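You operate a simulated robot arm through the tools that you are given. There is no shell and no other tool. Be economical: measure what you need, move in short steps, check, and stop when the job is done.

The job below is to be done with a simulated two-armed robot. You get a single attempt, and the scene is never put back.

## Task
Pick up the scoop from the lower shelf of the shelving with one hand, pass it to the other hand and put it on the top shelf of the shelving.

Only the result counts: the job must be done as asked and must still hold three seconds after the hand-in. Knocking over, shifting, dropping, spilling or breaking anything else fails it.

## Robot
Two 7-joint arms with two-finger parallel grippers on one trunk, on a base that drives. Base frame: it is fixed to the floor where the robot stands at the start and does not move with it; the origin is under the middle of the robot, x ahead of it, y to its left, z up. Lengths are in cm, angles in degrees, forces in N, time in s.
The left shoulder is at the start at [2, 11.3, 122.2], the right one opposite. With the tool pointing down near the work surface each hand reaches from about 10 to 52 cm from the robot's upright axis, wherever it stands, measured 20 degrees to its own side. Places, roughly: scoop [175, 0, 75]; top shelf of the shelving [140, -40, 140]. Payload 1.57 kg a hand.
The TCP of each hand is the grasp point between the finger pads, 3 cm short of the fingertips. In the tool frame z runs along the fingers and y along their closing line. The gripper opens to 8 cm. The fingers are 1.7 cm wide and 1.2 cm thick; the gripper's body (4 by 8.2 cm) begins 8 cm behind the TCP.
Orientation is that of the tool frame in the base frame, as a unit quaternion [x, y, z, w]. With the fingers straight down and closing along the base's y, the tool's x points along the base's -x, its y along +y and its z along -z.

## Interface
- The arms move only by the tool arm_command. It takes "left_series", "right_series" or both (then of equal length, played together; a hand with none holds still); each is a list of rows, each an object (a shift or turn left out is 0, a gripper value left out holds the last) with "xyz": the shift along the tool's x, y, z in cm, a list of three; "delta_rot": the turn, a rotation vector about the tool's x, y, z in degrees, a list of three; "jaw": the gripper command, from -1 (shut) to 1 (fully open), values between in proportion. In form: [{"xyz": [x, y, z], "delta_rot": [ax, ay, az], "jaw": jaw}, ...]. A call has 1 to 8 rows; each row is the pose to reach, as a shift and turn from the pose commanded when the call began, along the tool's axes at that moment. Each row takes 0.2 s and may step no farther than 5 cm and 8.6 degrees from the row before; otherwise, or with a gripper value out of range, the whole call is refused. A pose out of reach is approached as far as the arm can. The call stops where the force on the tool passes 40 N (or 10 N more than at its start, if that is more) or the arm is blocked; 0.2 s more then pass. Each finger travels about 4.5 cm/s and halts on what it meets, pressing with about 27 N; the grip force reading is that of the motor and also rises with nothing between the fingers. The clock runs only during rows and for 0.2 s after the last one: add rows that repeat a pose to give the fingers time. It gives the time, the measured TCP pose, the force on the tool (base axes), the opening and the grip force at its end, in the units of the frame above (readings bear some noise), with the torque about the TCP (base axes, N m) and any sound that the robot's microphone picked up.
- Cameras (640 x 400 px; columns grow to the right, rows downward): "scene" is now at [9.73, -0.97, 135.34]; the picture's right is [-0.11, -0.99, 0.00], its down [-0.52, 0.06, -0.85] and it looks along [0.84, -0.09, -0.53] (base axes); focal length 292 px, centre (320, 200). "left" rides on the left gripper at [7.2, 0.7, -12.2] in its tool frame; the picture's right is [-0.09, 1.00, 0.00], its down [-0.84, -0.08, -0.54] and it looks along [-0.54, -0.05, 0.84] (tool axes); focal length 238 px, centre (320, 200). "right" rides on the right gripper at [7.2, -0.7, -12.2] in its tool frame; the picture's right is [0.09, 1.00, 0.00], its down [-0.84, 0.08, -0.54] and it looks along [-0.54, 0.05, 0.84] (tool axes); focal length 238 px, centre (320, 200). There is no depth. A picture from a camera that has moved, and an enlarged one, comes with that camera's place and axes in the base frame and with its lens.
- camera(camera): a new picture of that camera. It takes no simulated time.
- move_column(by): slides the trunk up (or, below 0, down) by that many cm; the arms and the scene camera ride with it, the base frame stays. It gives what a move gives, with no picture.
- drive_base(legs): drives the robot by 1 to 6 legs, each [ahead, left, turn to the left] in cm, cm and degrees, along the robot's own axes; the way and the turn of a leg run together, so that a leg with both is an arc; at most 150 cm and 180 degrees a leg. The arms and the cameras ride along, it lands a little off, and it stops where it bumps. It gives what a move gives.
- turn_head(pan, tilt): turns the head with the scene camera to pan (to the left, within 80 degrees either way) and tilt (down, from -29 to 69), counted from straight ahead of the robot. It gives what a move gives.
- enlarge(camera, box): a new picture of the part [left, top, right, bottom] of that camera's present view, enlarged. It takes no simulated time.
- hand_in(): hands the job in; it is judged then, once.

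Work in short steps. Places have to be worked out from the pictures, the camera data and where the tool is seen: move nearer, look again, correct. Check each grasp and each placing, and mend what went wrong. You have 120 turns and 88 pictures in all, those below and enlarged ones among them. Open the grippers and draw the arms clear of the work before you hand the job in, unless the task says otherwise; then end with one line.

The tools are called after "Emit:" as a command line: name --argument value ..., lists and objects as JSON in quotes. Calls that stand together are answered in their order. arm_command: Moves the arms, as the interface text tells. Its arguments: {"type":"object","properties":{"left_series":{"type":"array","items":{"type":"object","properties":{"xyz":{"type":"array","items":{"type":"number"}},"delta_rot":{"type":"array","items":{"type":"number"}},"jaw":{"type":"number"}}}},"right_series":{"type":"array","items":{"type":"object","properties":{"xyz":{"type":"array","items":{"type":"number"}},"delta_rot":{"type":"array","items":{"type":"number"}},"jaw":{"type":"number"}}}}},"required":[]} The other tools are called the same way: move_column (by) slides the trunk up or down; drive_base (legs) drives the base; turn_head (pan, tilt) turns the head that bears the scene camera; camera (camera) takes a picture; enlarge (camera, box) takes an enlarged picture of a part of a camera's view; hand_in () hands the job in.

At the start:

```text
time_s: 0.0
left_ee_pos: [50.39, 26.03, 86.63]
left_orientation: [0.001, 1.0, -0.001, 0.0]
left_contact_force: [0.2, -0.4, -0.9]
left_torque: [0.02, 0.03, 0.02]
left_finger_gap: 8.01
left_gripper_force: 0.1
right_ee_pos: [42.65, -18.2, 93.51]
right_orientation: [-0.001, 1.0, 0.0, 0.0]
right_contact_force: [-1.0, -0.9, -0.2]
right_torque: [-0.01, 0.0, -0.01]
right_finger_gap: 7.98
right_gripper_force: 0.1
trunk travel left (down, up): [-27.5, 29.5]
robot x, y, heading: [-0.2, -0.13, -0.1]
head pan, tilt: [-6.3, 31.8]
```

scene: 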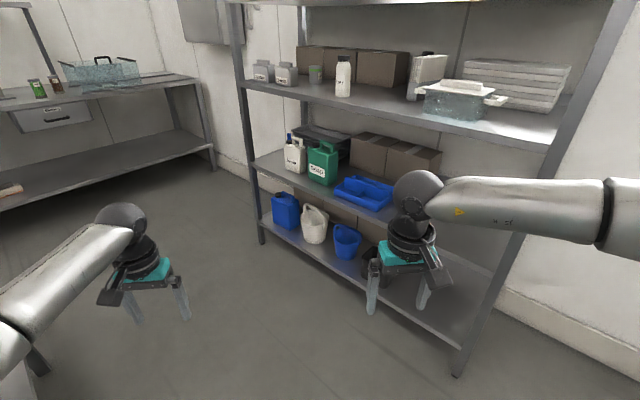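
right: 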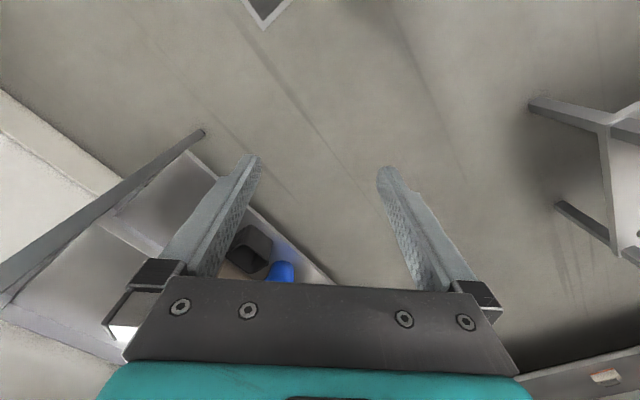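
left: 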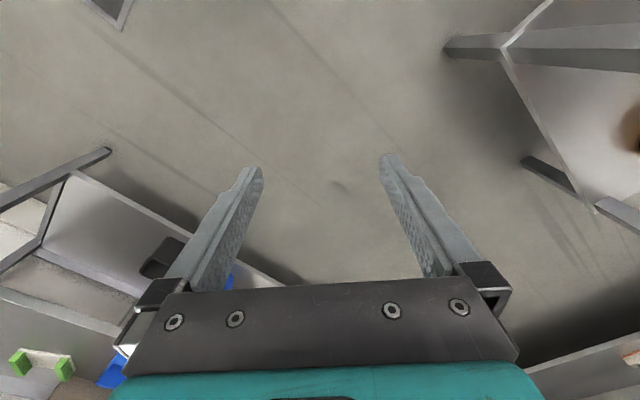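

The scoop seems to be the blue item on the middle shelf; I enlarge to see it before planning.

Emit:
enlarge --camera "scene" --box '[230, 110, 470, 260]'

Emit:
enlarge --camera "scene" --box '[220, 0, 640, 160]'

```text
2.67 times, centred on (350, 185) of scene
camera zoom: at [9.73, -0.97, 135.34], right [-0.11, -0.99, 0.0], down [-0.52, 0.06, -0.85], along [0.84, -0.09, -0.53], focal length 778 px, centre (240, 240)
```

zoom: 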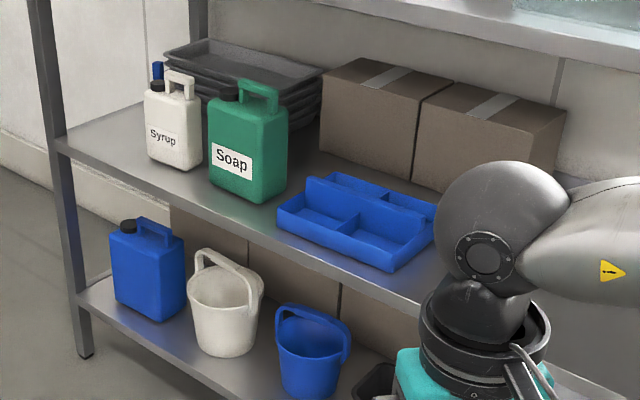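

```text
1.52 times, centred on (430, 80) of scene
camera zoom: at [9.73, -0.97, 135.34], right [-0.11, -0.99, 0.0], down [-0.52, 0.06, -0.85], along [0.84, -0.09, -0.53], focal length 445 px, centre (152, 383)
```

zoom: 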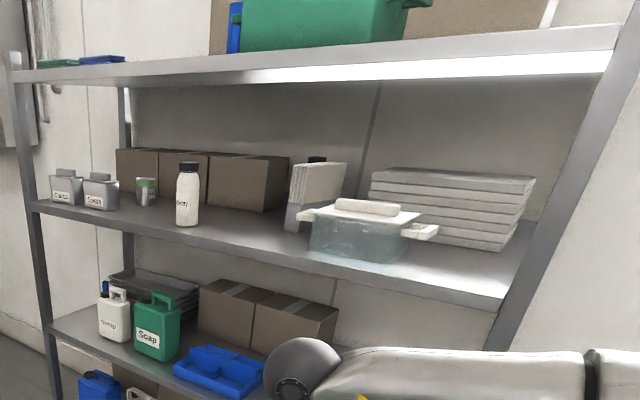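

The scoop may be the blue item behind the syrup jug. The shelving front runs from about [172,23] to [71,-68], so it faces about -48°; I drive to stand ~90 cm before its left end and turn to face it.

Emit:
drive_base --legs '[[95, 75, 0], [0, 0, -48]]'

Emit:
turn_head --pan 0 --tilt 30

Emit:
camera --camera "scene"

```text
time_s: 8.3
left_ee_pos: [148.4, 54.44, 86.61]
left_orientation: [0.408, 0.913, 0.001, 0.0]
left_contact_force: [0.6, -0.3, 0.7]
left_torque: [0.02, -0.01, 0.03]
left_finger_gap: 8.03
left_gripper_force: 0.1
right_ee_pos: [110.3, 30.83, 93.6]
right_orientation: [0.409, 0.913, -0.001, 0.0]
right_contact_force: [0.5, -0.3, -0.3]
right_torque: [0.01, 0.02, 0.02]
right_finger_gap: 7.99
right_gripper_force: 0.1
trunk travel left (down, up): [-27.5, 29.5]
robot x, y, heading: [95.37, 74.57, -47.9]
head pan, tilt: [-6.3, 31.8]
```

```text
time_s: 9.0
left_ee_pos: [148.45, 54.45, 86.71]
left_orientation: [0.408, 0.913, -0.001, 0.001]
left_contact_force: [1.6, -0.4, -0.3]
left_torque: [-0.02, -0.01, 0.06]
left_finger_gap: 8.0
left_gripper_force: 0.0
right_ee_pos: [110.29, 30.79, 93.6]
right_orientation: [0.408, 0.913, 0.0, 0.0]
right_contact_force: [0.2, 0.0, 0.0]
right_torque: [-0.02, 0.0, 0.0]
right_finger_gap: 8.04
right_gripper_force: 0.1
trunk travel left (down, up): [-27.5, 29.5]
robot x, y, heading: [95.37, 74.46, -47.9]
head pan, tilt: [0.0, 30.0]
```

```text
82 pictures are left
camera scene: at [102.02, 67.14, 135.62], right [-0.74, -0.67, 0.0], down [-0.33, 0.37, -0.87], along [0.58, -0.65, -0.5], focal length 292 px, centre (320, 200)
```

scene: 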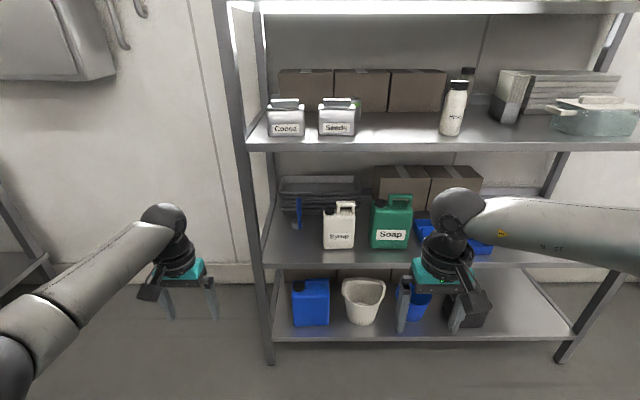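

The blue upright item left of the syrup is likely the scoop; enlarge it.

Emit:
enlarge --camera "scene" --box '[250, 150, 410, 250]'

Emit:
turn_head --pan 0 --tilt 10

Emit:
camera --camera "scene"

```text
4.00 times, centred on (330, 200) of scene
camera zoom: at [102.02, 67.14, 135.62], right [-0.74, -0.67, 0.0], down [-0.33, 0.37, -0.87], along [0.58, -0.65, -0.5], focal length 1168 px, centre (280, 200)
```

zoom: 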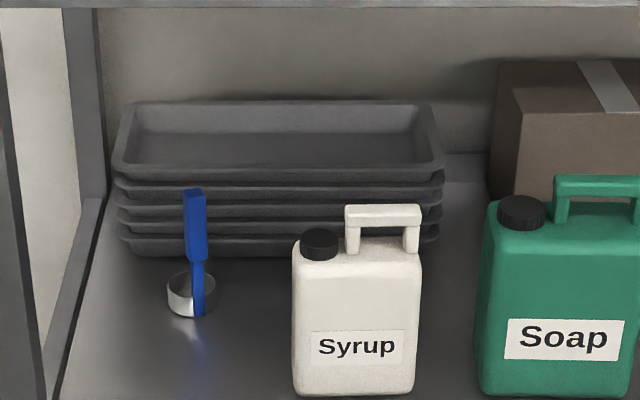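

```text
time_s: 9.8
left_ee_pos: [148.48, 54.65, 86.65]
left_orientation: [0.408, 0.913, -0.001, 0.0]
left_contact_force: [0.6, -0.1, -0.9]
left_torque: [0.0, 0.02, 0.01]
left_finger_gap: 7.98
left_gripper_force: 0.0
right_ee_pos: [110.32, 30.67, 93.65]
right_orientation: [0.409, 0.913, 0.0, 0.0]
right_contact_force: [0.5, 0.8, -0.4]
right_torque: [0.0, 0.01, -0.01]
right_finger_gap: 7.99
right_gripper_force: 0.1
trunk travel left (down, up): [-27.5, 29.5]
robot x, y, heading: [95.34, 74.6, -48.3]
head pan, tilt: [0.0, 10.0]
```

```text
80 pictures are left
camera scene: at [102.2, 66.95, 138.84], right [-0.74, -0.67, 0.0], down [-0.12, 0.13, -0.98], along [0.66, -0.73, -0.17], focal length 292 px, centre (320, 200)
```

scene: 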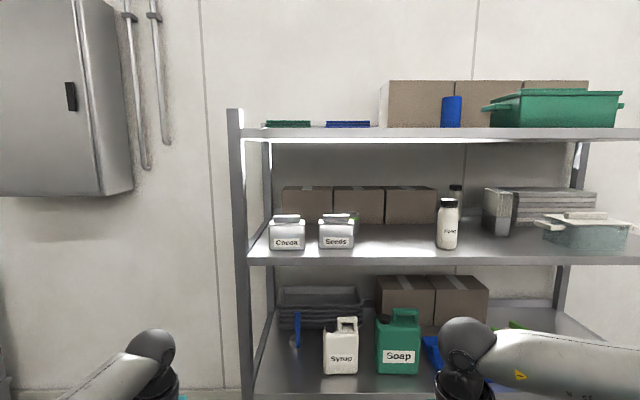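

The scoop is a steel cup with an upright blue handle, ~[173.5,-0.5], handle top z≈80. I lower the trunk and pitch the left hand to nearly horizontal, while drawing the right hand back.

Emit:
move_column --by -15

Emit:
arm_command --left_series '[{"xyz": [0.6, -2, -1.5], "delta_rot": [0, -8, 0]}, {"xyz": [1.2, -4, -3], "delta_rot": [0, -16, 0]}, {"xyz": [1.8, -6, -4.5], "delta_rot": [0, -24, 0]}, {"xyz": [2.4, -8, -6], "delta_rot": [0, -32, 0]}, {"xyz": [3, -10, -7.5], "delta_rot": [0, -40, 0]}, {"xyz": [3.6, -12, -9], "delta_rot": [0, -48, 0]}, {"xyz": [4.2, -14, -10.5], "delta_rot": [0, -56, 0]}, {"xyz": [5, -16, -11.5], "delta_rot": [0, -64, 0]}]' --right_series '[{"xyz": [1, -0.5, 0]}, {"xyz": [2.5, -1, 0]}, {"xyz": [4, -1.5, 0]}, {"xyz": [5.5, -2, 0]}, {"xyz": [7, -2.5, 0]}, {"xyz": [8.5, -3, 0]}, {"xyz": [9, -3.5, 0]}, {"xyz": [10, -4, 0]}]'

Emit:
turn_head --pan 0 --tilt 25

Emit:
camera --camera "scene"

Emit:
camera --camera "left"

```text
time_s: 11.6
left_ee_pos: [148.49, 54.66, 71.66]
left_orientation: [0.407, 0.913, 0.0, 0.0]
left_contact_force: [0.4, -1.0, -0.1]
left_torque: [0.01, 0.01, 0.04]
left_finger_gap: 8.02
left_gripper_force: 0.1
right_ee_pos: [110.44, 30.81, 78.57]
right_orientation: [0.408, 0.913, 0.0, -0.001]
right_contact_force: [0.0, 0.0, -0.3]
right_torque: [0.02, 0.01, 0.04]
right_finger_gap: 8.02
right_gripper_force: 0.1
trunk travel left (down, up): [-12.5, 44.5]
robot x, y, heading: [95.6, 74.34, -48.3]
head pan, tilt: [0.0, 10.0]
```

```text
time_s: 13.4
left_ee_pos: [133.19, 47.58, 83.16]
left_orientation: [0.346, 0.774, -0.217, 0.484]
left_contact_force: [0.6, -0.4, -0.2]
left_torque: [-0.01, 0.01, -0.03]
left_finger_gap: 8.0
left_gripper_force: 0.1
right_ee_pos: [100.71, 35.53, 78.61]
right_orientation: [0.409, 0.913, -0.001, 0.0]
right_contact_force: [-0.5, 0.0, 1.3]
right_torque: [0.0, -0.01, -0.01]
right_finger_gap: 8.01
right_gripper_force: 0.0
trunk travel left (down, up): [-12.5, 44.5]
robot x, y, heading: [95.47, 74.65, -48.1]
head pan, tilt: [0.0, 10.0]
```

```text
time_s: 14.1
left_ee_pos: [133.19, 47.67, 83.1]
left_orientation: [0.346, 0.775, -0.215, 0.483]
left_contact_force: [0.0, 0.3, 0.3]
left_torque: [0.01, -0.01, -0.04]
left_finger_gap: 8.0
left_gripper_force: 0.1
right_ee_pos: [100.75, 35.53, 78.5]
right_orientation: [0.409, 0.913, 0.0, 0.0]
right_contact_force: [0.7, -0.5, 0.4]
right_torque: [0.01, 0.0, 0.01]
right_finger_gap: 8.02
right_gripper_force: 0.0
trunk travel left (down, up): [-12.5, 44.5]
robot x, y, heading: [95.54, 74.58, -47.9]
head pan, tilt: [0.0, 25.0]
```

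```text
79 pictures are left
camera scene: at [102.14, 67.02, 121.42], right [-0.74, -0.67, 0.0], down [-0.28, 0.31, -0.91], along [0.61, -0.68, -0.42], focal length 292 px, centre (320, 200)
```

scene: 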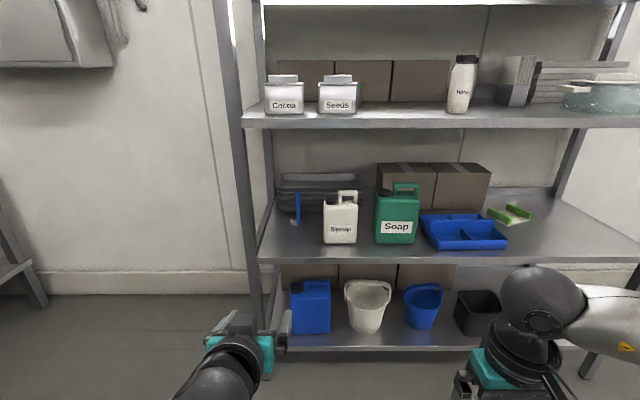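

```text
78 pictures are left
camera left: at [124.23, 58.57, 82.08], right [0.77, 0.63, 0.08], down [-0.14, 0.04, 0.99], along [0.63, -0.77, 0.12], focal length 238 px, centre (320, 200)
```

left: 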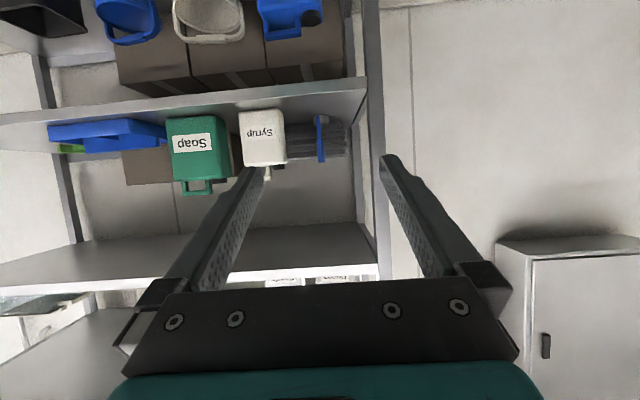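

Scoop is ~106 cm ahead, ~8 cm left of the robot axis. I drive 38 cm ahead and look again.

Emit:
drive_base --legs '[[38, 0, 0]]'

Emit:
turn_head --pan 0 --tilt 35

Emit:
camera --camera "scene"

Emit:
camera --camera "left"

```text
time_s: 16.5
left_ee_pos: [158.25, 19.05, 83.15]
left_orientation: [0.349, 0.773, -0.218, 0.483]
left_contact_force: [-0.2, -0.2, 0.3]
left_torque: [0.01, 0.01, -0.02]
left_finger_gap: 8.01
left_gripper_force: 0.1
right_ee_pos: [125.69, 7.24, 78.62]
right_orientation: [0.411, 0.912, 0.0, 0.0]
right_contact_force: [-0.4, 0.3, 0.1]
right_torque: [0.01, -0.02, -0.02]
right_finger_gap: 8.01
right_gripper_force: 0.0
trunk travel left (down, up): [-12.5, 44.5]
robot x, y, heading: [120.33, 46.31, -48.7]
head pan, tilt: [0.0, 25.0]
```

```text
time_s: 17.2
left_ee_pos: [158.2, 19.0, 83.19]
left_orientation: [0.349, 0.773, -0.218, 0.483]
left_contact_force: [0.5, 0.0, 0.2]
left_torque: [0.04, 0.01, -0.02]
left_finger_gap: 7.98
left_gripper_force: 0.1
right_ee_pos: [125.59, 7.19, 78.6]
right_orientation: [0.412, 0.911, 0.0, 0.0]
right_contact_force: [0.4, -0.4, 0.7]
right_torque: [-0.02, -0.03, -0.04]
right_finger_gap: 8.01
right_gripper_force: 0.0
trunk travel left (down, up): [-12.5, 44.5]
robot x, y, heading: [120.85, 46.46, -48.4]
head pan, tilt: [0.0, 35.0]
```

```text
77 pictures are left
camera scene: at [127.03, 38.94, 119.84], right [-0.75, -0.66, 0.0], down [-0.38, 0.43, -0.82], along [0.54, -0.61, -0.57], focal length 292 px, centre (320, 200)
```

scene: 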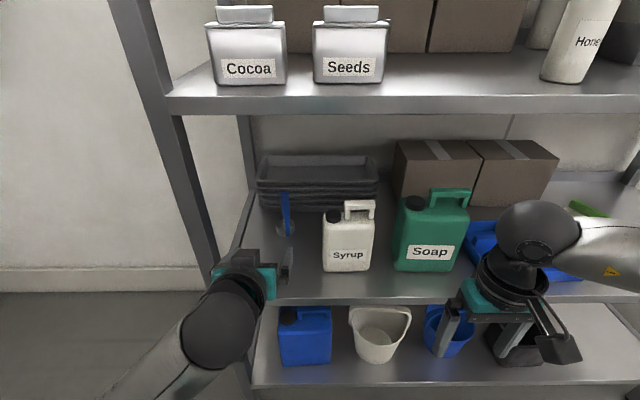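

```text
76 pictures are left
camera left: at [149.32, 30.03, 82.08], right [0.77, 0.63, 0.08], down [-0.14, 0.04, 0.99], along [0.62, -0.78, 0.12], focal length 238 px, centre (320, 200)
```

left: 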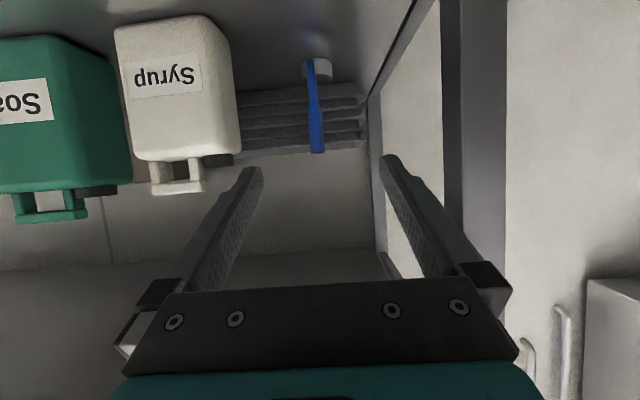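

Triangulated: handle top at about [174.4,-1.2,79], wide grip z≈71–79, shelf z≈65. I advance the left hand 18 cm toward the handle's lower grip and check.

Emit:
arm_command --left_series '[{"xyz": [-0.5, -0.3, 4]}, {"xyz": [-1, -0.6, 8]}, {"xyz": [-1.5, -0.9, 12]}, {"xyz": [-2, -1.2, 15]}, {"xyz": [-2.3, -1.2, 18]}]'

Emit:
camera --camera "left"

Emit:
camera --camera "scene"

```text
time_s: 18.4
left_ee_pos: [168.87, 5.34, 77.44]
left_orientation: [0.349, 0.773, -0.218, 0.483]
left_contact_force: [0.8, -0.1, 0.0]
left_torque: [-0.01, 0.01, -0.01]
left_finger_gap: 8.0
left_gripper_force: 0.1
right_ee_pos: [125.65, 7.2, 78.74]
right_orientation: [0.411, 0.911, 0.0, 0.0]
right_contact_force: [0.2, -0.8, -0.2]
right_torque: [0.02, 0.02, 0.04]
right_finger_gap: 7.98
right_gripper_force: 0.1
trunk travel left (down, up): [-12.5, 44.5]
robot x, y, heading: [120.75, 46.19, -48.6]
head pan, tilt: [0.0, 35.0]
```

```text
75 pictures are left
camera left: at [159.93, 16.35, 76.41], right [0.77, 0.63, 0.08], down [-0.14, 0.04, 0.99], along [0.62, -0.78, 0.12], focal length 238 px, centre (320, 200)
```

left: 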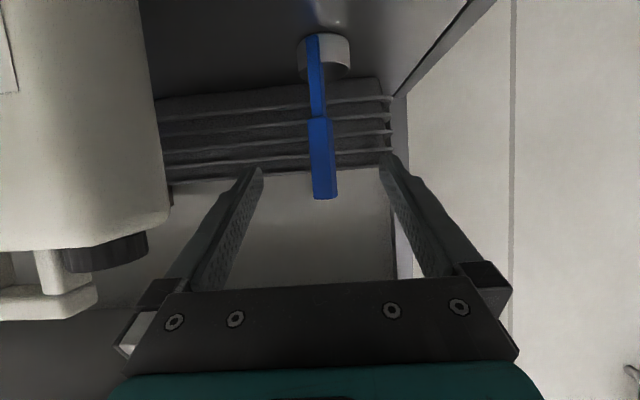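

```text
74 pictures are left
camera scene: at [127.02, 38.94, 119.84], right [-0.75, -0.66, 0.0], down [-0.38, 0.43, -0.82], along [0.54, -0.61, -0.57], focal length 292 px, centre (320, 200)
```

scene: 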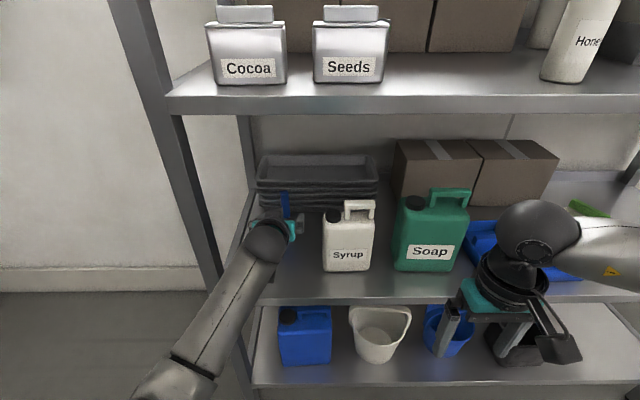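

Handle centred between the fingers; 9.4 cm remain along the tool axis. Advance, then check before closing.

Emit:
arm_command --left_series '[{"xyz": [0, 0, 3.2]}, {"xyz": [0, 0, 6.4]}, {"xyz": [0, 0, 9.4]}]'

Emit:
camera --camera "left"

```text
time_s: 19.2
left_ee_pos: [174.13, -0.8, 73.42]
left_orientation: [0.348, 0.773, -0.218, 0.483]
left_contact_force: [-0.1, -0.3, -0.7]
left_torque: [-0.05, 0.02, 0.01]
left_finger_gap: 8.0
left_gripper_force: 0.0
left hand out of reach, approached as far as the arm can: row 3
right_ee_pos: [125.7, 7.28, 78.56]
right_orientation: [0.412, 0.911, -0.001, 0.0]
right_contact_force: [-0.7, -0.2, -0.1]
right_torque: [0.03, 0.03, -0.03]
right_finger_gap: 7.98
right_gripper_force: 0.0
trunk travel left (down, up): [-12.5, 44.5]
robot x, y, heading: [120.57, 46.34, -48.4]
head pan, tilt: [0.0, 35.0]
```

```text
73 pictures are left
camera left: at [165.19, 10.2, 72.3], right [0.77, 0.63, 0.08], down [-0.14, 0.04, 0.99], along [0.62, -0.78, 0.12], focal length 238 px, centre (320, 200)
```

left: 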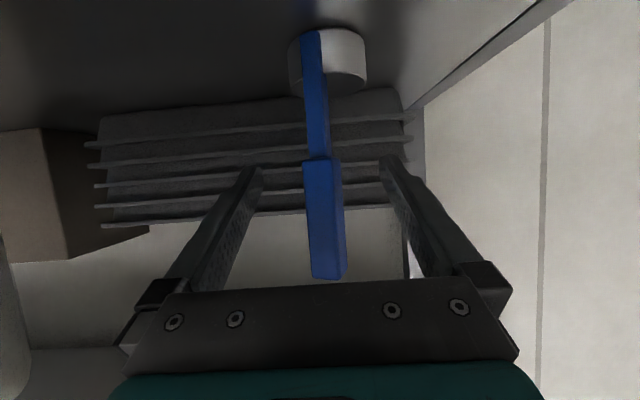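

Handle lies between the pads at the TCP. Close the left gripper.

Emit:
arm_command --left_series '[{"jaw": -1}, {"jaw": -1}, {"jaw": -1}, {"jaw": -1}, {"jaw": -1}, {"jaw": -1}]'

Emit:
camera --camera "left"

```text
time_s: 20.6
left_ee_pos: [174.24, -0.92, 73.46]
left_orientation: [0.347, 0.773, -0.217, 0.484]
left_contact_force: [-0.3, 1.2, 0.5]
left_torque: [-0.07, 0.06, -0.01]
left_finger_gap: 1.96
left_gripper_force: 27.0
right_ee_pos: [125.71, 7.31, 78.52]
right_orientation: [0.412, 0.911, -0.001, 0.0]
right_contact_force: [-0.2, -0.2, -0.2]
right_torque: [0.02, 0.01, -0.01]
right_finger_gap: 7.98
right_gripper_force: 0.0
trunk travel left (down, up): [-12.5, 44.5]
robot x, y, heading: [120.59, 46.23, -48.5]
head pan, tilt: [0.0, 35.0]
```

```text
72 pictures are left
camera left: at [165.27, 10.22, 72.39], right [0.77, 0.63, 0.08], down [-0.14, 0.04, 0.99], along [0.62, -0.77, 0.12], focal length 238 px, centre (320, 200)
```

left: 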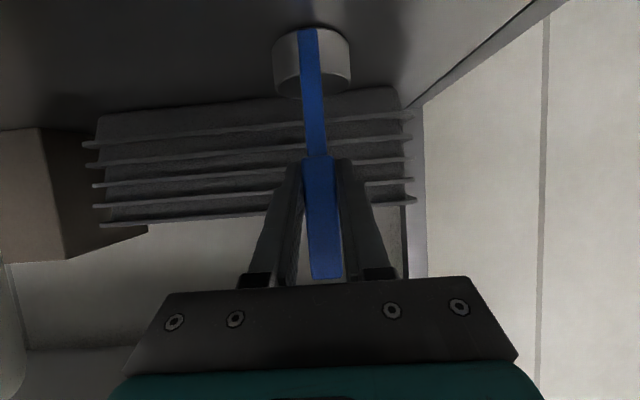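

Gripped (1.96 cm). Lift about 4 cm straight up and check.

Emit:
arm_command --left_series '[{"xyz": [-0.9, 0, -0.44]}, {"xyz": [-1.8, 0, -0.88]}, {"xyz": [-2.7, 0, -1.3]}, {"xyz": [-3.4, 0, -2.1]}]'

Emit:
camera --camera "left"

```text
time_s: 21.6
left_ee_pos: [173.82, -0.26, 77.46]
left_orientation: [0.349, 0.774, -0.217, 0.482]
left_contact_force: [0.4, 0.0, -1.4]
left_torque: [0.05, 0.06, 0.01]
left_finger_gap: 1.96
left_gripper_force: 26.5
right_ee_pos: [125.61, 7.12, 78.68]
right_orientation: [0.412, 0.911, 0.0, -0.001]
right_contact_force: [0.9, -0.4, -0.3]
right_torque: [-0.03, 0.0, -0.04]
right_finger_gap: 8.01
right_gripper_force: 0.1
trunk travel left (down, up): [-12.5, 44.5]
robot x, y, heading: [120.88, 46.04, -48.5]
head pan, tilt: [0.0, 35.0]
```

```text
71 pictures are left
camera left: at [165.01, 10.67, 76.28], right [0.77, 0.63, 0.08], down [-0.14, 0.04, 0.99], along [0.62, -0.78, 0.12], focal length 238 px, centre (320, 200)
```

left: 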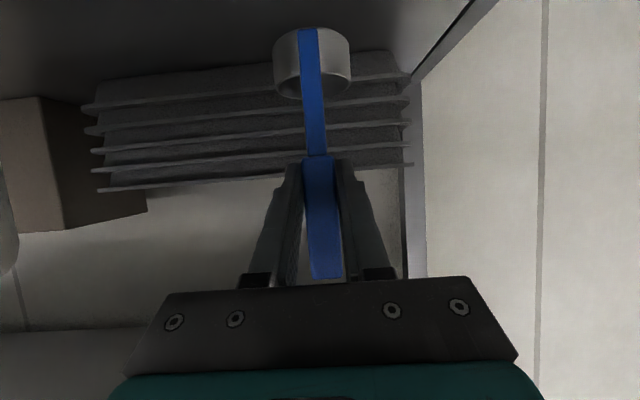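

Scoop is lifted, tracking the hand. I back the base out 60 cm.

Emit:
drive_base --legs '[[-60, 0, 0]]'

Emit:
camera --camera "scene"

```text
time_s: 24.3
left_ee_pos: [144.04, 33.63, 77.17]
left_orientation: [0.348, 0.775, -0.216, 0.481]
left_contact_force: [-0.3, 0.3, -1.2]
left_torque: [0.06, 0.04, 0.0]
left_finger_gap: 1.96
left_gripper_force: 26.6
right_ee_pos: [95.8, 41.03, 78.61]
right_orientation: [0.409, 0.912, 0.0, 0.0]
right_contact_force: [-0.4, 0.1, 0.3]
right_torque: [-0.02, 0.0, -0.01]
right_finger_gap: 7.99
right_gripper_force: 0.1
trunk travel left (down, up): [-12.5, 44.5]
robot x, y, heading: [91.1, 80.04, -48.3]
head pan, tilt: [0.0, 35.0]
stopped in leg 1: the robot was blocked; the commanded pose is now the measured one
```

```text
70 pictures are left
camera scene: at [97.08, 72.75, 119.84], right [-0.75, -0.67, 0.0], down [-0.38, 0.43, -0.82], along [0.55, -0.61, -0.57], focal length 292 px, centre (320, 200)
```

scene: 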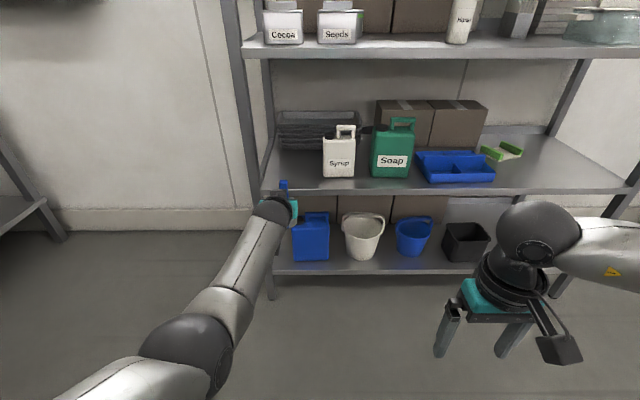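

The base met something behind it at about 45 cm; I ease 5 cm ahead. Then retract and yaw the left hand 48° to the right, and pitch the right hand up.

Emit:
drive_base --legs '[[5, 0, 0]]'

Emit:
arm_command --left_series '[{"xyz": [1.45, -1.45, -2.98], "delta_rot": [7.18, 0, 3.5]}, {"xyz": [2.9, -2.9, -5.96], "delta_rot": [14.4, 0, 7]}, {"xyz": [4.35, -4.35, -8.94], "delta_rot": [21.5, 0, 10.5]}, {"xyz": [5.8, -5.8, -11.9], "delta_rot": [28.7, 0, 14]}, {"xyz": [7.25, -7.25, -14.9], "delta_rot": [35.9, 0, 17.5]}, {"xyz": [8.7, -8.7, -17.9], "delta_rot": [43.1, 0, 21.1]}, {"xyz": [8.7, -8.7, -17.9], "delta_rot": [43.1, 0, 21.1]}]' --right_series '[{"xyz": [0, -0.5, -1.6], "delta_rot": [0, -8, 0]}, {"xyz": [0, -1, -3.2], "delta_rot": [0, -16, 0]}, {"xyz": [0, -1.5, -4.8], "delta_rot": [0, -24, 0]}, {"xyz": [0, -2, -6.4], "delta_rot": [0, -32, 0]}, {"xyz": [0, -2.5, -8], "delta_rot": [0, -40, 0]}, {"xyz": [0, -3, -9.6], "delta_rot": [0, -48, 0]}, {"xyz": [0, -3, -11.2], "delta_rot": [0, -55, 0]}]'

Emit:
camera --camera "scene"

```text
time_s: 25.2
left_ee_pos: [147.53, 29.93, 77.12]
left_orientation: [0.348, 0.775, -0.216, 0.481]
left_contact_force: [0.0, 0.5, -0.6]
left_torque: [0.0, -0.03, -0.02]
left_finger_gap: 1.94
left_gripper_force: 26.5
right_ee_pos: [99.02, 37.2, 78.59]
right_orientation: [0.409, 0.913, 0.0, -0.002]
right_contact_force: [1.1, -0.6, 0.2]
right_torque: [-0.01, 0.0, 0.01]
right_finger_gap: 8.0
right_gripper_force: 0.1
trunk travel left (down, up): [-12.5, 44.5]
robot x, y, heading: [93.97, 76.39, -48.4]
head pan, tilt: [0.0, 35.0]
```

```text
time_s: 26.8
left_ee_pos: [127.73, 39.0, 77.3]
left_orientation: [0.633, 0.566, -0.395, 0.351]
left_contact_force: [0.2, -0.3, -0.9]
left_torque: [0.05, 0.02, 0.04]
left_finger_gap: 1.96
left_gripper_force: 27.1
right_ee_pos: [97.97, 28.79, 87.98]
right_orientation: [0.362, 0.81, -0.188, 0.422]
right_contact_force: [-0.8, 0.1, 0.9]
right_torque: [-0.04, -0.02, -0.02]
right_finger_gap: 7.98
right_gripper_force: 0.0
right hand out of reach, approached as far as the arm can: row 4, 5, 6, 7
trunk travel left (down, up): [-12.5, 44.5]
robot x, y, heading: [94.14, 76.61, -48.2]
head pan, tilt: [0.0, 35.0]
```

```text
69 pictures are left
camera scene: at [100.43, 68.98, 119.84], right [-0.75, -0.67, 0.0], down [-0.38, 0.43, -0.82], along [0.55, -0.61, -0.57], focal length 292 px, centre (320, 200)
```

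scene: 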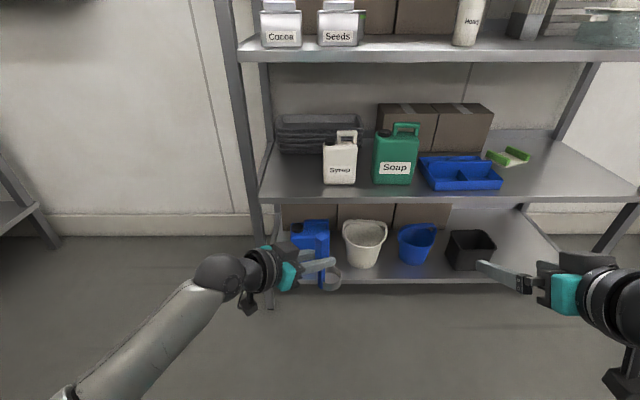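

Left holds the scoop at robot-frame (50,0,77). I yaw the right hand 50° left and bring it to a pre-grasp 15 cm from the handle top, jaws partly open.

Emit:
arm_command --right_series '[{"xyz": [-0.5, 2.8, 0.3], "delta_rot": [-5.86, 0, -4.1], "jaw": 0.25}, {"xyz": [-1.1, 5.6, 0.6], "delta_rot": [-11.7, 0, -8.2], "jaw": 0.25}, {"xyz": [-1.7, 8.4, 0.9], "delta_rot": [-17.6, 0, -12.3], "jaw": 0.25}, {"xyz": [-2.2, 11.2, 1.2], "delta_rot": [-23.4, 0, -16.4], "jaw": 0.25}, {"xyz": [-2.8, 14, 1.5], "delta_rot": [-29.3, 0, -20.5], "jaw": 0.25}, {"xyz": [-3.3, 16.8, 1.8], "delta_rot": [-35.1, 0, -24.6], "jaw": 0.25}, {"xyz": [-3.9, 19.6, 2.1], "delta_rot": [-41, 0, -28.7], "jaw": 0.25}]'

Emit:
camera --camera "scene"

Emit:
camera --camera "right"

```text
time_s: 28.4
left_ee_pos: [127.68, 38.96, 77.34]
left_orientation: [0.632, 0.567, -0.394, 0.352]
left_contact_force: [-0.8, -0.9, -1.7]
left_torque: [0.06, 0.0, -0.02]
left_finger_gap: 1.98
left_gripper_force: 26.6
right_ee_pos: [115.22, 38.63, 89.89]
right_orientation: [-0.014, 0.888, 0.008, 0.461]
right_contact_force: [-0.1, 0.4, -0.3]
right_torque: [0.01, -0.01, 0.03]
right_finger_gap: 4.98
right_gripper_force: 0.0
trunk travel left (down, up): [-12.5, 44.5]
robot x, y, heading: [94.28, 76.16, -48.3]
head pan, tilt: [0.0, 35.0]
```

```text
68 pictures are left
camera scene: at [100.46, 68.96, 119.84], right [-0.75, -0.67, 0.0], down [-0.38, 0.43, -0.82], along [0.55, -0.61, -0.57], focal length 292 px, centre (320, 200)
```

scene: 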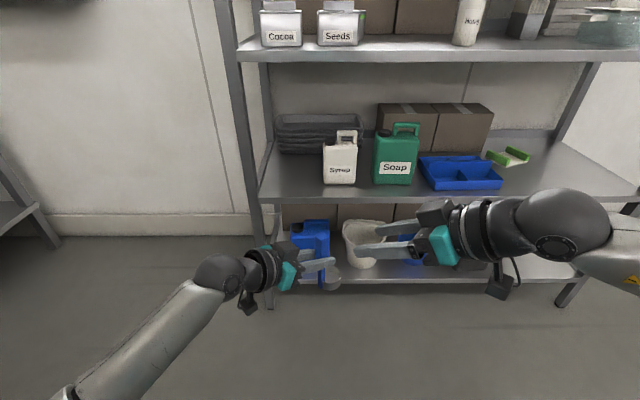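

```text
67 pictures are left
camera right: at [100.97, 37.74, 91.04], right [-0.08, 0.99, -0.07], down [0.04, 0.08, 1.0], along [1.0, 0.08, -0.04], focal length 238 px, centre (320, 200)
```

right: 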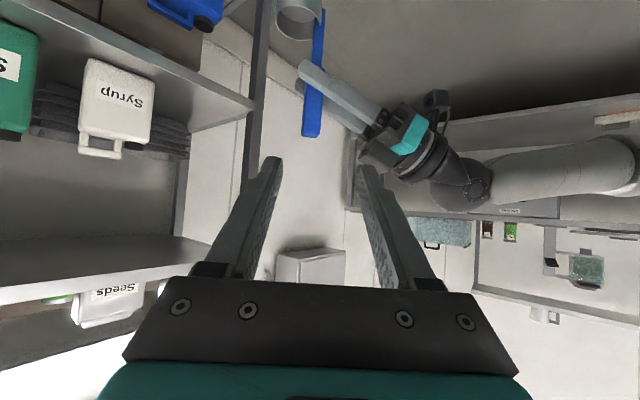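

The right camera shows the handle top at ≈[127.7,38.4,82.8], clear above the left fingers. To avoid finger overlap I flatten the right hand's pitch to ~-12° and approach to 9 cm short.

Emit:
arm_command --right_series '[{"xyz": [1.1, -0.2, 2.1], "delta_rot": [0, -7.7, 0], "jaw": 0}, {"xyz": [2.2, -0.4, 4.2], "delta_rot": [0, -15.4, 0], "jaw": 0}, {"xyz": [3.33, -0.6, 6.4], "delta_rot": [0, -23, 0], "jaw": 0}, {"xyz": [3.33, -0.6, 6.4], "delta_rot": [0, -23, 0], "jaw": 0}]'

Emit:
camera --camera "right"

Emit:
enlarge --camera "scene" --box '[240, 200, 500, 320]'

```text
time_s: 29.4
left_ee_pos: [127.82, 39.04, 77.42]
left_orientation: [0.631, 0.567, -0.394, 0.353]
left_contact_force: [-0.3, 0.8, -1.3]
left_torque: [0.01, 0.01, 0.0]
left_finger_gap: 1.95
left_gripper_force: 27.4
right_ee_pos: [118.48, 38.29, 83.37]
right_orientation: [-0.012, 0.778, 0.01, 0.628]
right_contact_force: [0.6, 0.7, -0.2]
right_torque: [-0.01, 0.01, -0.02]
right_finger_gap: 4.02
right_gripper_force: 0.0
trunk travel left (down, up): [-12.5, 44.5]
robot x, y, heading: [94.09, 76.37, -48.4]
head pan, tilt: [0.0, 35.0]
```

```text
66 pictures are left
camera right: at [105.0, 37.28, 78.79], right [-0.05, 0.99, -0.09], down [-0.36, 0.07, 0.93], along [0.93, 0.08, 0.35], focal length 238 px, centre (320, 200)
```

right: 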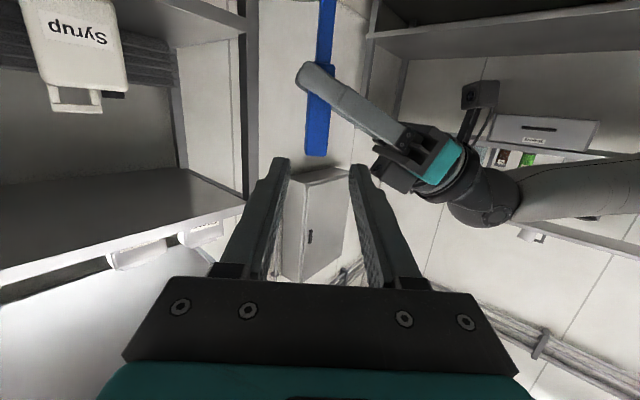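

```text
2.46 times, centred on (370, 260) of scene
camera zoom: at [100.45, 68.96, 119.84], right [-0.75, -0.67, 0.0], down [-0.38, 0.43, -0.82], along [0.55, -0.61, -0.57], focal length 719 px, centre (197, 52)
```

zoom: 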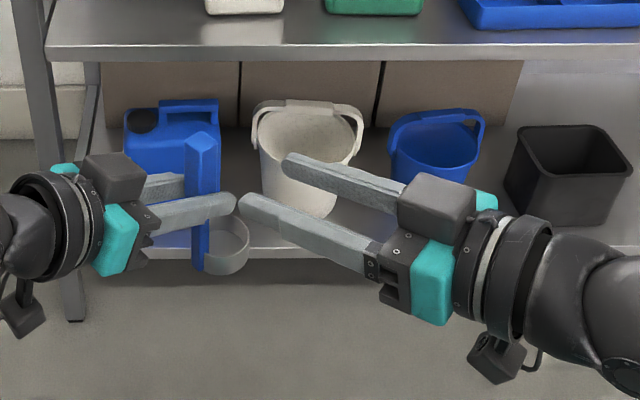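

Aligned. Advance 9 cm along the tool axis to straddle the handle top.

Emit:
arm_command --right_series '[{"xyz": [0, 0, 3]}, {"xyz": [0, 0, 6]}, {"xyz": [0, 0, 9]}]'

Emit:
camera --camera "right"

Emit:
enlarge --camera "scene" --box '[240, 200, 500, 320]'

```text
time_s: 30.2
left_ee_pos: [127.74, 39.01, 77.36]
left_orientation: [0.632, 0.567, -0.394, 0.352]
left_contact_force: [-0.2, -1.2, -1.5]
left_torque: [0.04, 0.0, 0.02]
left_finger_gap: 1.97
left_gripper_force: 26.9
right_ee_pos: [127.38, 38.55, 81.49]
right_orientation: [-0.012, 0.778, 0.01, 0.628]
right_contact_force: [-0.8, 0.3, -0.3]
right_torque: [0.01, 0.02, -0.02]
right_finger_gap: 4.0
right_gripper_force: 0.0
trunk travel left (down, up): [-12.5, 44.5]
robot x, y, heading: [94.15, 76.15, -48.3]
head pan, tilt: [0.0, 35.0]
```

```text
64 pictures are left
camera right: at [113.81, 37.53, 76.99], right [-0.05, 0.99, -0.09], down [-0.36, 0.07, 0.93], along [0.93, 0.08, 0.35], focal length 238 px, centre (320, 200)
```

right: 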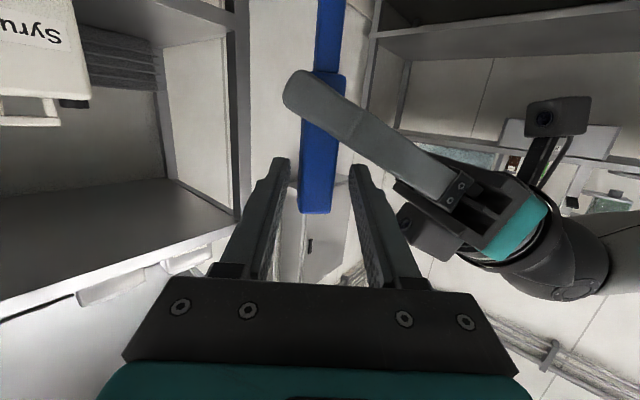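

```text
2.46 times, centred on (370, 260) of scene
camera zoom: at [100.46, 68.97, 119.84], right [-0.75, -0.67, 0.0], down [-0.38, 0.43, -0.82], along [0.55, -0.61, -0.57], focal length 719 px, centre (197, 52)
```

zoom: 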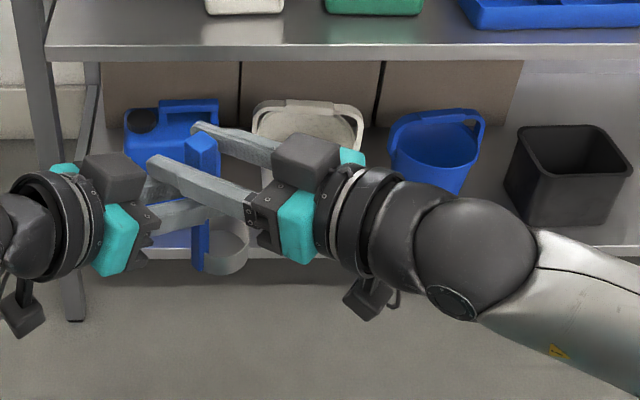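

Handle sits between the right pads. I trim the yaw 8.5° to align with the handle faces and close the right gripper.

Emit:
arm_command --right_series '[{"delta_rot": [4.15, 0, 0.9]}, {"delta_rot": [8.3, 0, 1.77]}, {"delta_rot": [8.3, 0, 1.77], "jaw": -1}, {"delta_rot": [8.3, 0, 1.77], "jaw": -1}, {"delta_rot": [8.3, 0, 1.77], "jaw": -1}, {"delta_rot": [8.3, 0, 1.77], "jaw": -1}, {"delta_rot": [8.3, 0, 1.77], "jaw": -1}]'

Emit:
camera --camera "right"

```text
time_s: 31.8
left_ee_pos: [127.71, 38.94, 77.36]
left_orientation: [0.632, 0.567, -0.394, 0.351]
left_contact_force: [-3.3, 17.5, 2.9]
left_torque: [-0.56, 0.14, -0.18]
left_finger_gap: 1.98
left_gripper_force: 27.5
right_ee_pos: [127.31, 38.37, 81.5]
right_orientation: [0.047, 0.777, -0.039, 0.626]
right_contact_force: [2.8, -18.0, -2.9]
right_torque: [-0.14, -0.19, 0.08]
right_finger_gap: 1.99
right_gripper_force: 27.2
trunk travel left (down, up): [-12.5, 44.5]
robot x, y, heading: [94.29, 76.41, -48.3]
head pan, tilt: [0.0, 35.0]
```

```text
62 pictures are left
camera right: at [113.75, 39.37, 76.99], right [0.1, 0.99, -0.09], down [-0.34, 0.12, 0.93], along [0.93, -0.06, 0.35], focal length 238 px, centre (320, 200)
```

right: 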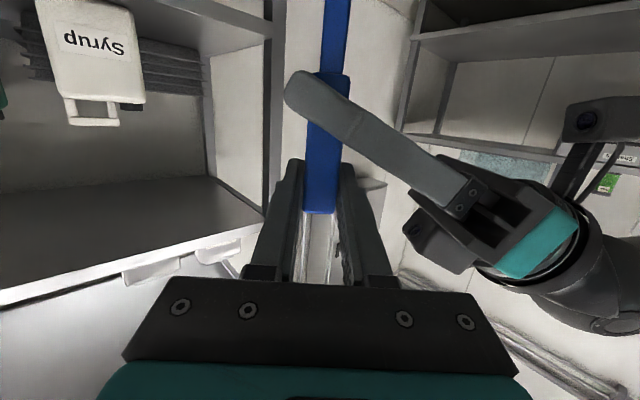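

Both hands hold it (some 18 N cross-load). Release with the left and withdraw it along its own axis.

Emit:
arm_command --left_series '[{"jaw": 0.2}, {"jaw": 0.2}, {"jaw": 0.2}, {"jaw": 0.2}, {"xyz": [0, 0, -3], "jaw": 0.2}, {"xyz": [0, 0, -6]}, {"xyz": [0, 0, -10]}, {"xyz": [0, 0, -14]}]'

Emit:
camera --camera "right"

Emit:
enlarge --camera "scene" --box '[240, 200, 500, 320]'

```text
time_s: 33.6
left_ee_pos: [129.26, 51.56, 83.6]
left_orientation: [0.631, 0.568, -0.394, 0.352]
left_contact_force: [-0.3, 0.2, 0.4]
left_torque: [-0.02, -0.01, 0.03]
left_finger_gap: 4.82
left_gripper_force: 0.1
right_ee_pos: [127.34, 38.54, 81.7]
right_orientation: [0.046, 0.776, -0.037, 0.628]
right_contact_force: [0.1, 0.0, 0.6]
right_torque: [0.02, -0.01, -0.01]
right_finger_gap: 1.96
right_gripper_force: 26.9
trunk travel left (down, up): [-12.5, 44.5]
robot x, y, heading: [94.04, 76.26, -48.3]
head pan, tilt: [0.0, 35.0]
```

```text
61 pictures are left
camera right: at [113.8, 39.52, 77.01], right [0.1, 0.99, -0.09], down [-0.34, 0.12, 0.93], along [0.93, -0.06, 0.35], focal length 238 px, centre (320, 200)
```

right: 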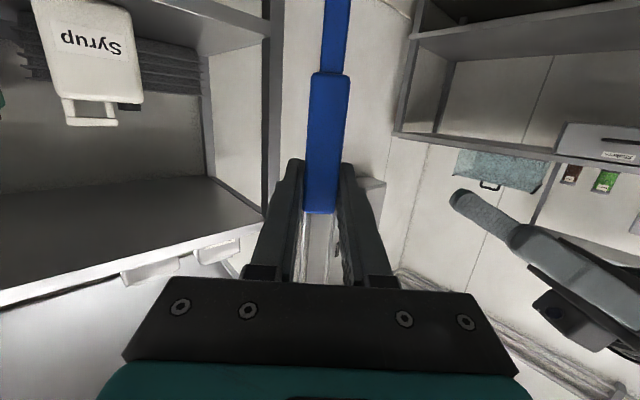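

```text
2.46 times, centred on (370, 260) of scene
camera zoom: at [100.45, 68.97, 119.84], right [-0.75, -0.67, 0.0], down [-0.38, 0.43, -0.82], along [0.55, -0.61, -0.57], focal length 719 px, centre (197, 52)
```

zoom: 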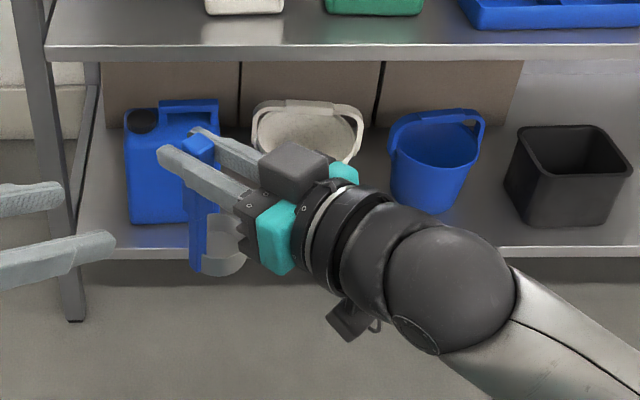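

Handover done: only the right hand holds the scoop. I yaw the right hand to face the shelf and draw the left hand back, then raise the trunk fully and view the top shelf.

Emit:
arm_command --right_series '[{"xyz": [0.26, -1.57, -1.3], "delta_rot": [6.8, 0, 1.45]}, {"xyz": [0.53, -3.13, -2.6], "delta_rot": [13.6, 0, 2.9]}, {"xyz": [0.79, -4.7, -3.9], "delta_rot": [20.4, 0, 4.35]}, {"xyz": [1.05, -6.3, -5.2], "delta_rot": [27.2, 0, 5.8]}, {"xyz": [1.3, -7.8, -6.5], "delta_rot": [34, 0, 7.25]}, {"xyz": [1.58, -9.4, -7.8], "delta_rot": [40.8, 0, 8.7]}]' --left_series '[{"xyz": [0.8, -0.1, -1.7]}, {"xyz": [1.6, -0.2, -3.4]}, {"xyz": [2.5, -0.3, -5.1]}, {"xyz": [3.3, -0.4, -6.7]}, {"xyz": [4.1, -0.5, -8.4]}, {"xyz": [5, -0.6, -10.1]}]'

Emit:
move_column --by 44.4

Emit:
turn_head --pan -15 --tilt 15

Emit:
camera --camera "scene"

```text
time_s: 35.0
left_ee_pos: [129.88, 62.78, 83.39]
left_orientation: [0.632, 0.566, -0.395, 0.352]
left_contact_force: [-0.2, 0.0, -0.9]
left_torque: [-0.03, 0.02, -0.01]
left_finger_gap: 4.81
left_gripper_force: 0.1
right_ee_pos: [117.93, 27.99, 82.27]
right_orientation: [0.224, 0.747, -0.168, 0.604]
right_contact_force: [0.6, 0.0, -0.5]
right_torque: [0.02, 0.01, 0.03]
right_finger_gap: 1.96
right_gripper_force: 27.2
right hand out of reach, approached as far as the arm can: row 3, 4, 5, 6
trunk travel left (down, up): [-12.5, 44.5]
robot x, y, heading: [93.84, 75.92, -48.0]
head pan, tilt: [0.0, 35.0]
```

```text
refused: 44.4 is not a number from -40 to 40
```

```text
time_s: 35.9
left_ee_pos: [129.84, 62.73, 83.32]
left_orientation: [0.632, 0.566, -0.395, 0.352]
left_contact_force: [-0.1, 0.3, 0.6]
left_torque: [-0.02, 0.01, 0.01]
left_finger_gap: 4.83
left_gripper_force: 0.0
right_ee_pos: [118.05, 28.07, 82.22]
right_orientation: [0.224, 0.747, -0.167, 0.603]
right_contact_force: [-0.9, -0.1, -1.1]
right_torque: [0.05, 0.01, 0.0]
right_finger_gap: 1.95
right_gripper_force: 27.2
trunk travel left (down, up): [-12.5, 44.5]
robot x, y, heading: [94.13, 76.39, -48.2]
head pan, tilt: [-15.0, 15.0]
```

```text
59 pictures are left
camera scene: at [98.79, 67.19, 123.03], right [-0.89, -0.45, 0.0], down [-0.12, 0.23, -0.97], along [0.43, -0.86, -0.26], focal length 292 px, centre (320, 200)
```

scene: 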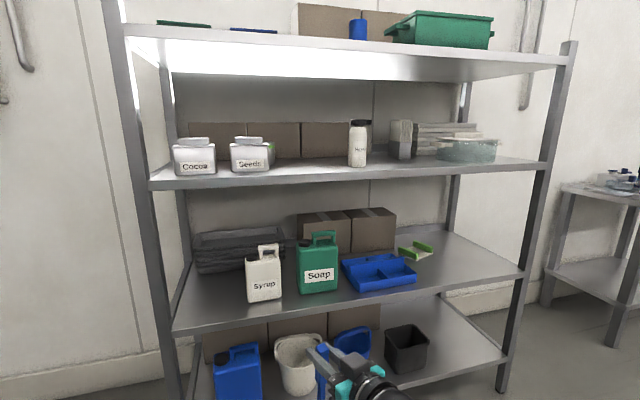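

Right wrist is limited at this fold (yaw -32°), fine for now. Raise the trunk in two steps and look at the top shelf.

Emit:
move_column --by 40

Emit:
move_column --by 4.3

Emit:
camera --camera "scene"

```text
time_s: 39.7
left_ee_pos: [129.79, 62.7, 123.27]
left_orientation: [0.632, 0.567, -0.394, 0.352]
left_contact_force: [0.2, -0.1, 0.3]
left_torque: [0.01, 0.02, 0.03]
left_finger_gap: 4.81
left_gripper_force: 0.2
right_ee_pos: [117.95, 28.04, 122.22]
right_orientation: [0.224, 0.747, -0.168, 0.603]
right_contact_force: [-0.1, 0.3, -1.5]
right_torque: [0.02, -0.01, 0.01]
right_finger_gap: 1.95
right_gripper_force: 27.3
trunk travel left (down, up): [-52.5, 4.5]
robot x, y, heading: [94.22, 76.49, -48.3]
head pan, tilt: [-15.0, 15.0]
```

```text
time_s: 40.6
left_ee_pos: [129.88, 62.77, 127.64]
left_orientation: [0.632, 0.566, -0.395, 0.351]
left_contact_force: [-0.3, -0.7, 0.1]
left_torque: [0.01, 0.05, -0.01]
left_finger_gap: 4.79
left_gripper_force: 0.1
right_ee_pos: [117.97, 27.95, 126.59]
right_orientation: [0.225, 0.747, -0.169, 0.603]
right_contact_force: [0.6, 0.5, -1.0]
right_torque: [0.01, 0.0, 0.03]
right_finger_gap: 1.94
right_gripper_force: 27.1
trunk travel left (down, up): [-56.8, 0.2]
robot x, y, heading: [94.12, 76.34, -48.1]
head pan, tilt: [-15.0, 15.0]
```

```text
58 pictures are left
camera scene: at [98.8, 67.18, 167.34], right [-0.89, -0.45, 0.0], down [-0.12, 0.23, -0.97], along [0.43, -0.86, -0.26], focal length 292 px, centre (320, 200)
```

scene: 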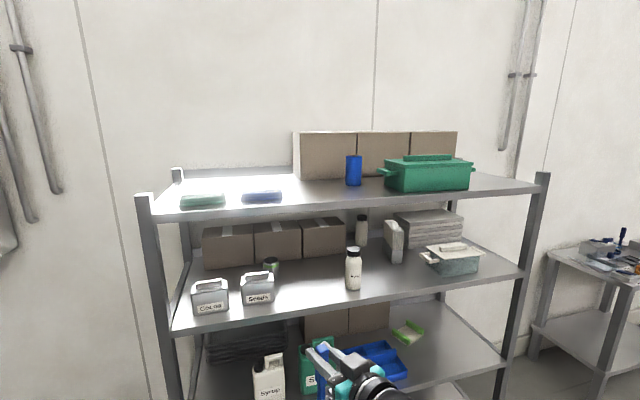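

The shelf front between the blue book and the blue cup is free. I enlarge to locate the front edge and free spot.

Emit:
enlarge --camera "scene" --box '[160, 120, 480, 240]'

```text
2.00 times, centred on (320, 180) of scene
camera zoom: at [98.8, 67.18, 167.34], right [-0.89, -0.45, 0.0], down [-0.12, 0.23, -0.97], along [0.43, -0.86, -0.26], focal length 584 px, centre (320, 240)
```

zoom: 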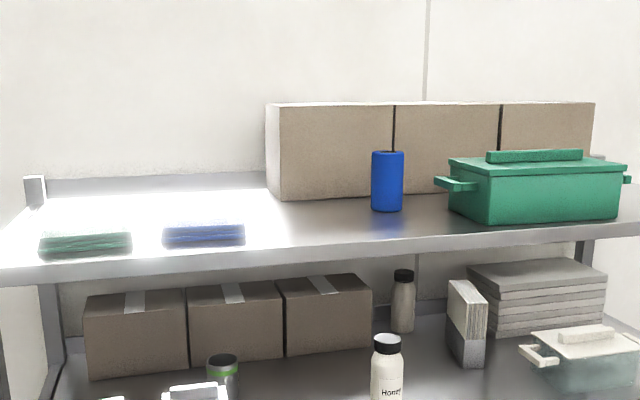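

Shelf top works out at z≈143.8; target spot ≈[143,-18] (≈11 cm deep). I raise the right hand to z≈161 while yawing toward the shelf.

Emit:
arm_command --right_series '[{"xyz": [-4.2, 0, -0.94]}, {"xyz": [-8.4, 0, -1.88]}, {"xyz": [-12.6, 0, -2.8]}, {"xyz": [-16.8, 0, -3.75], "delta_rot": [2.5, 0, 0.56]}, {"xyz": [-21, 0, -4.7], "delta_rot": [5, 0, 1.1]}, {"xyz": [-25.2, 0, -5.6], "delta_rot": [7.6, 0, 1.7]}, {"xyz": [-29.4, 0, -6.6], "delta_rot": [10.1, 0, 2.2]}, {"xyz": [-33.6, 0, -7.5], "delta_rot": [12.7, 0, 2.8]}]'

Emit:
camera --camera "scene"

Emit:
camera --camera "right"

```text
time_s: 42.4
left_ee_pos: [129.99, 62.9, 127.55]
left_orientation: [0.632, 0.567, -0.394, 0.352]
left_contact_force: [0.3, 0.8, 0.6]
left_torque: [-0.02, 0.06, -0.01]
left_finger_gap: 4.79
left_gripper_force: 0.1
right_ee_pos: [117.63, 27.7, 160.77]
right_orientation: [0.308, 0.718, -0.235, 0.578]
right_contact_force: [-1.1, 0.0, -1.2]
right_torque: [0.01, 0.02, 0.0]
right_finger_gap: 1.95
right_gripper_force: 27.2
trunk travel left (down, up): [-56.8, 0.2]
robot x, y, heading: [93.89, 76.27, -48.3]
head pan, tilt: [-15.0, 15.0]
```

```text
56 pictures are left
camera scene: at [98.84, 67.25, 167.34], right [-0.89, -0.45, 0.0], down [-0.12, 0.23, -0.97], along [0.43, -0.86, -0.26], focal length 292 px, centre (320, 200)
```

scene: 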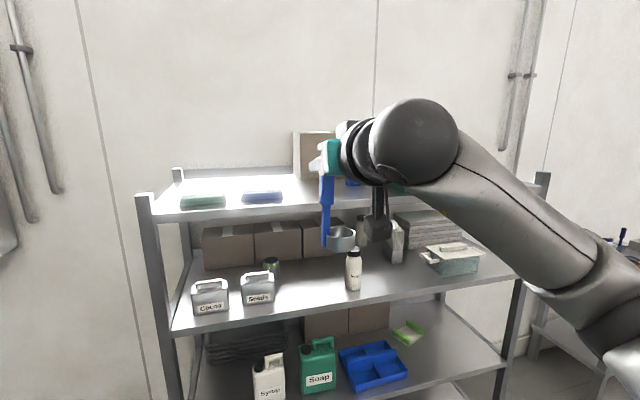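

```text
55 pictures are left
camera right: at [107.64, 36.94, 156.49], right [0.7, 0.71, -0.07], down [-0.2, 0.29, 0.94], along [0.69, -0.64, 0.34], focal length 238 px, centre (320, 200)
```

right: 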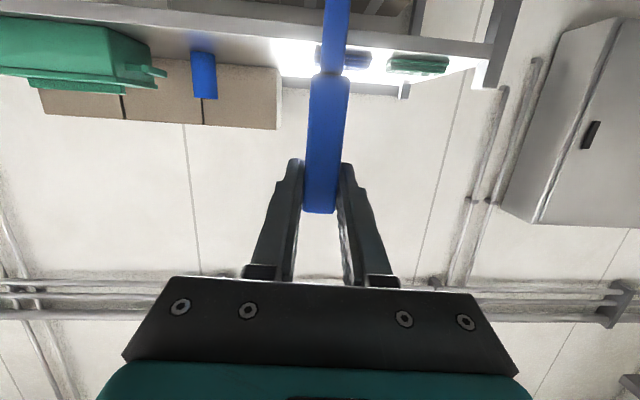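

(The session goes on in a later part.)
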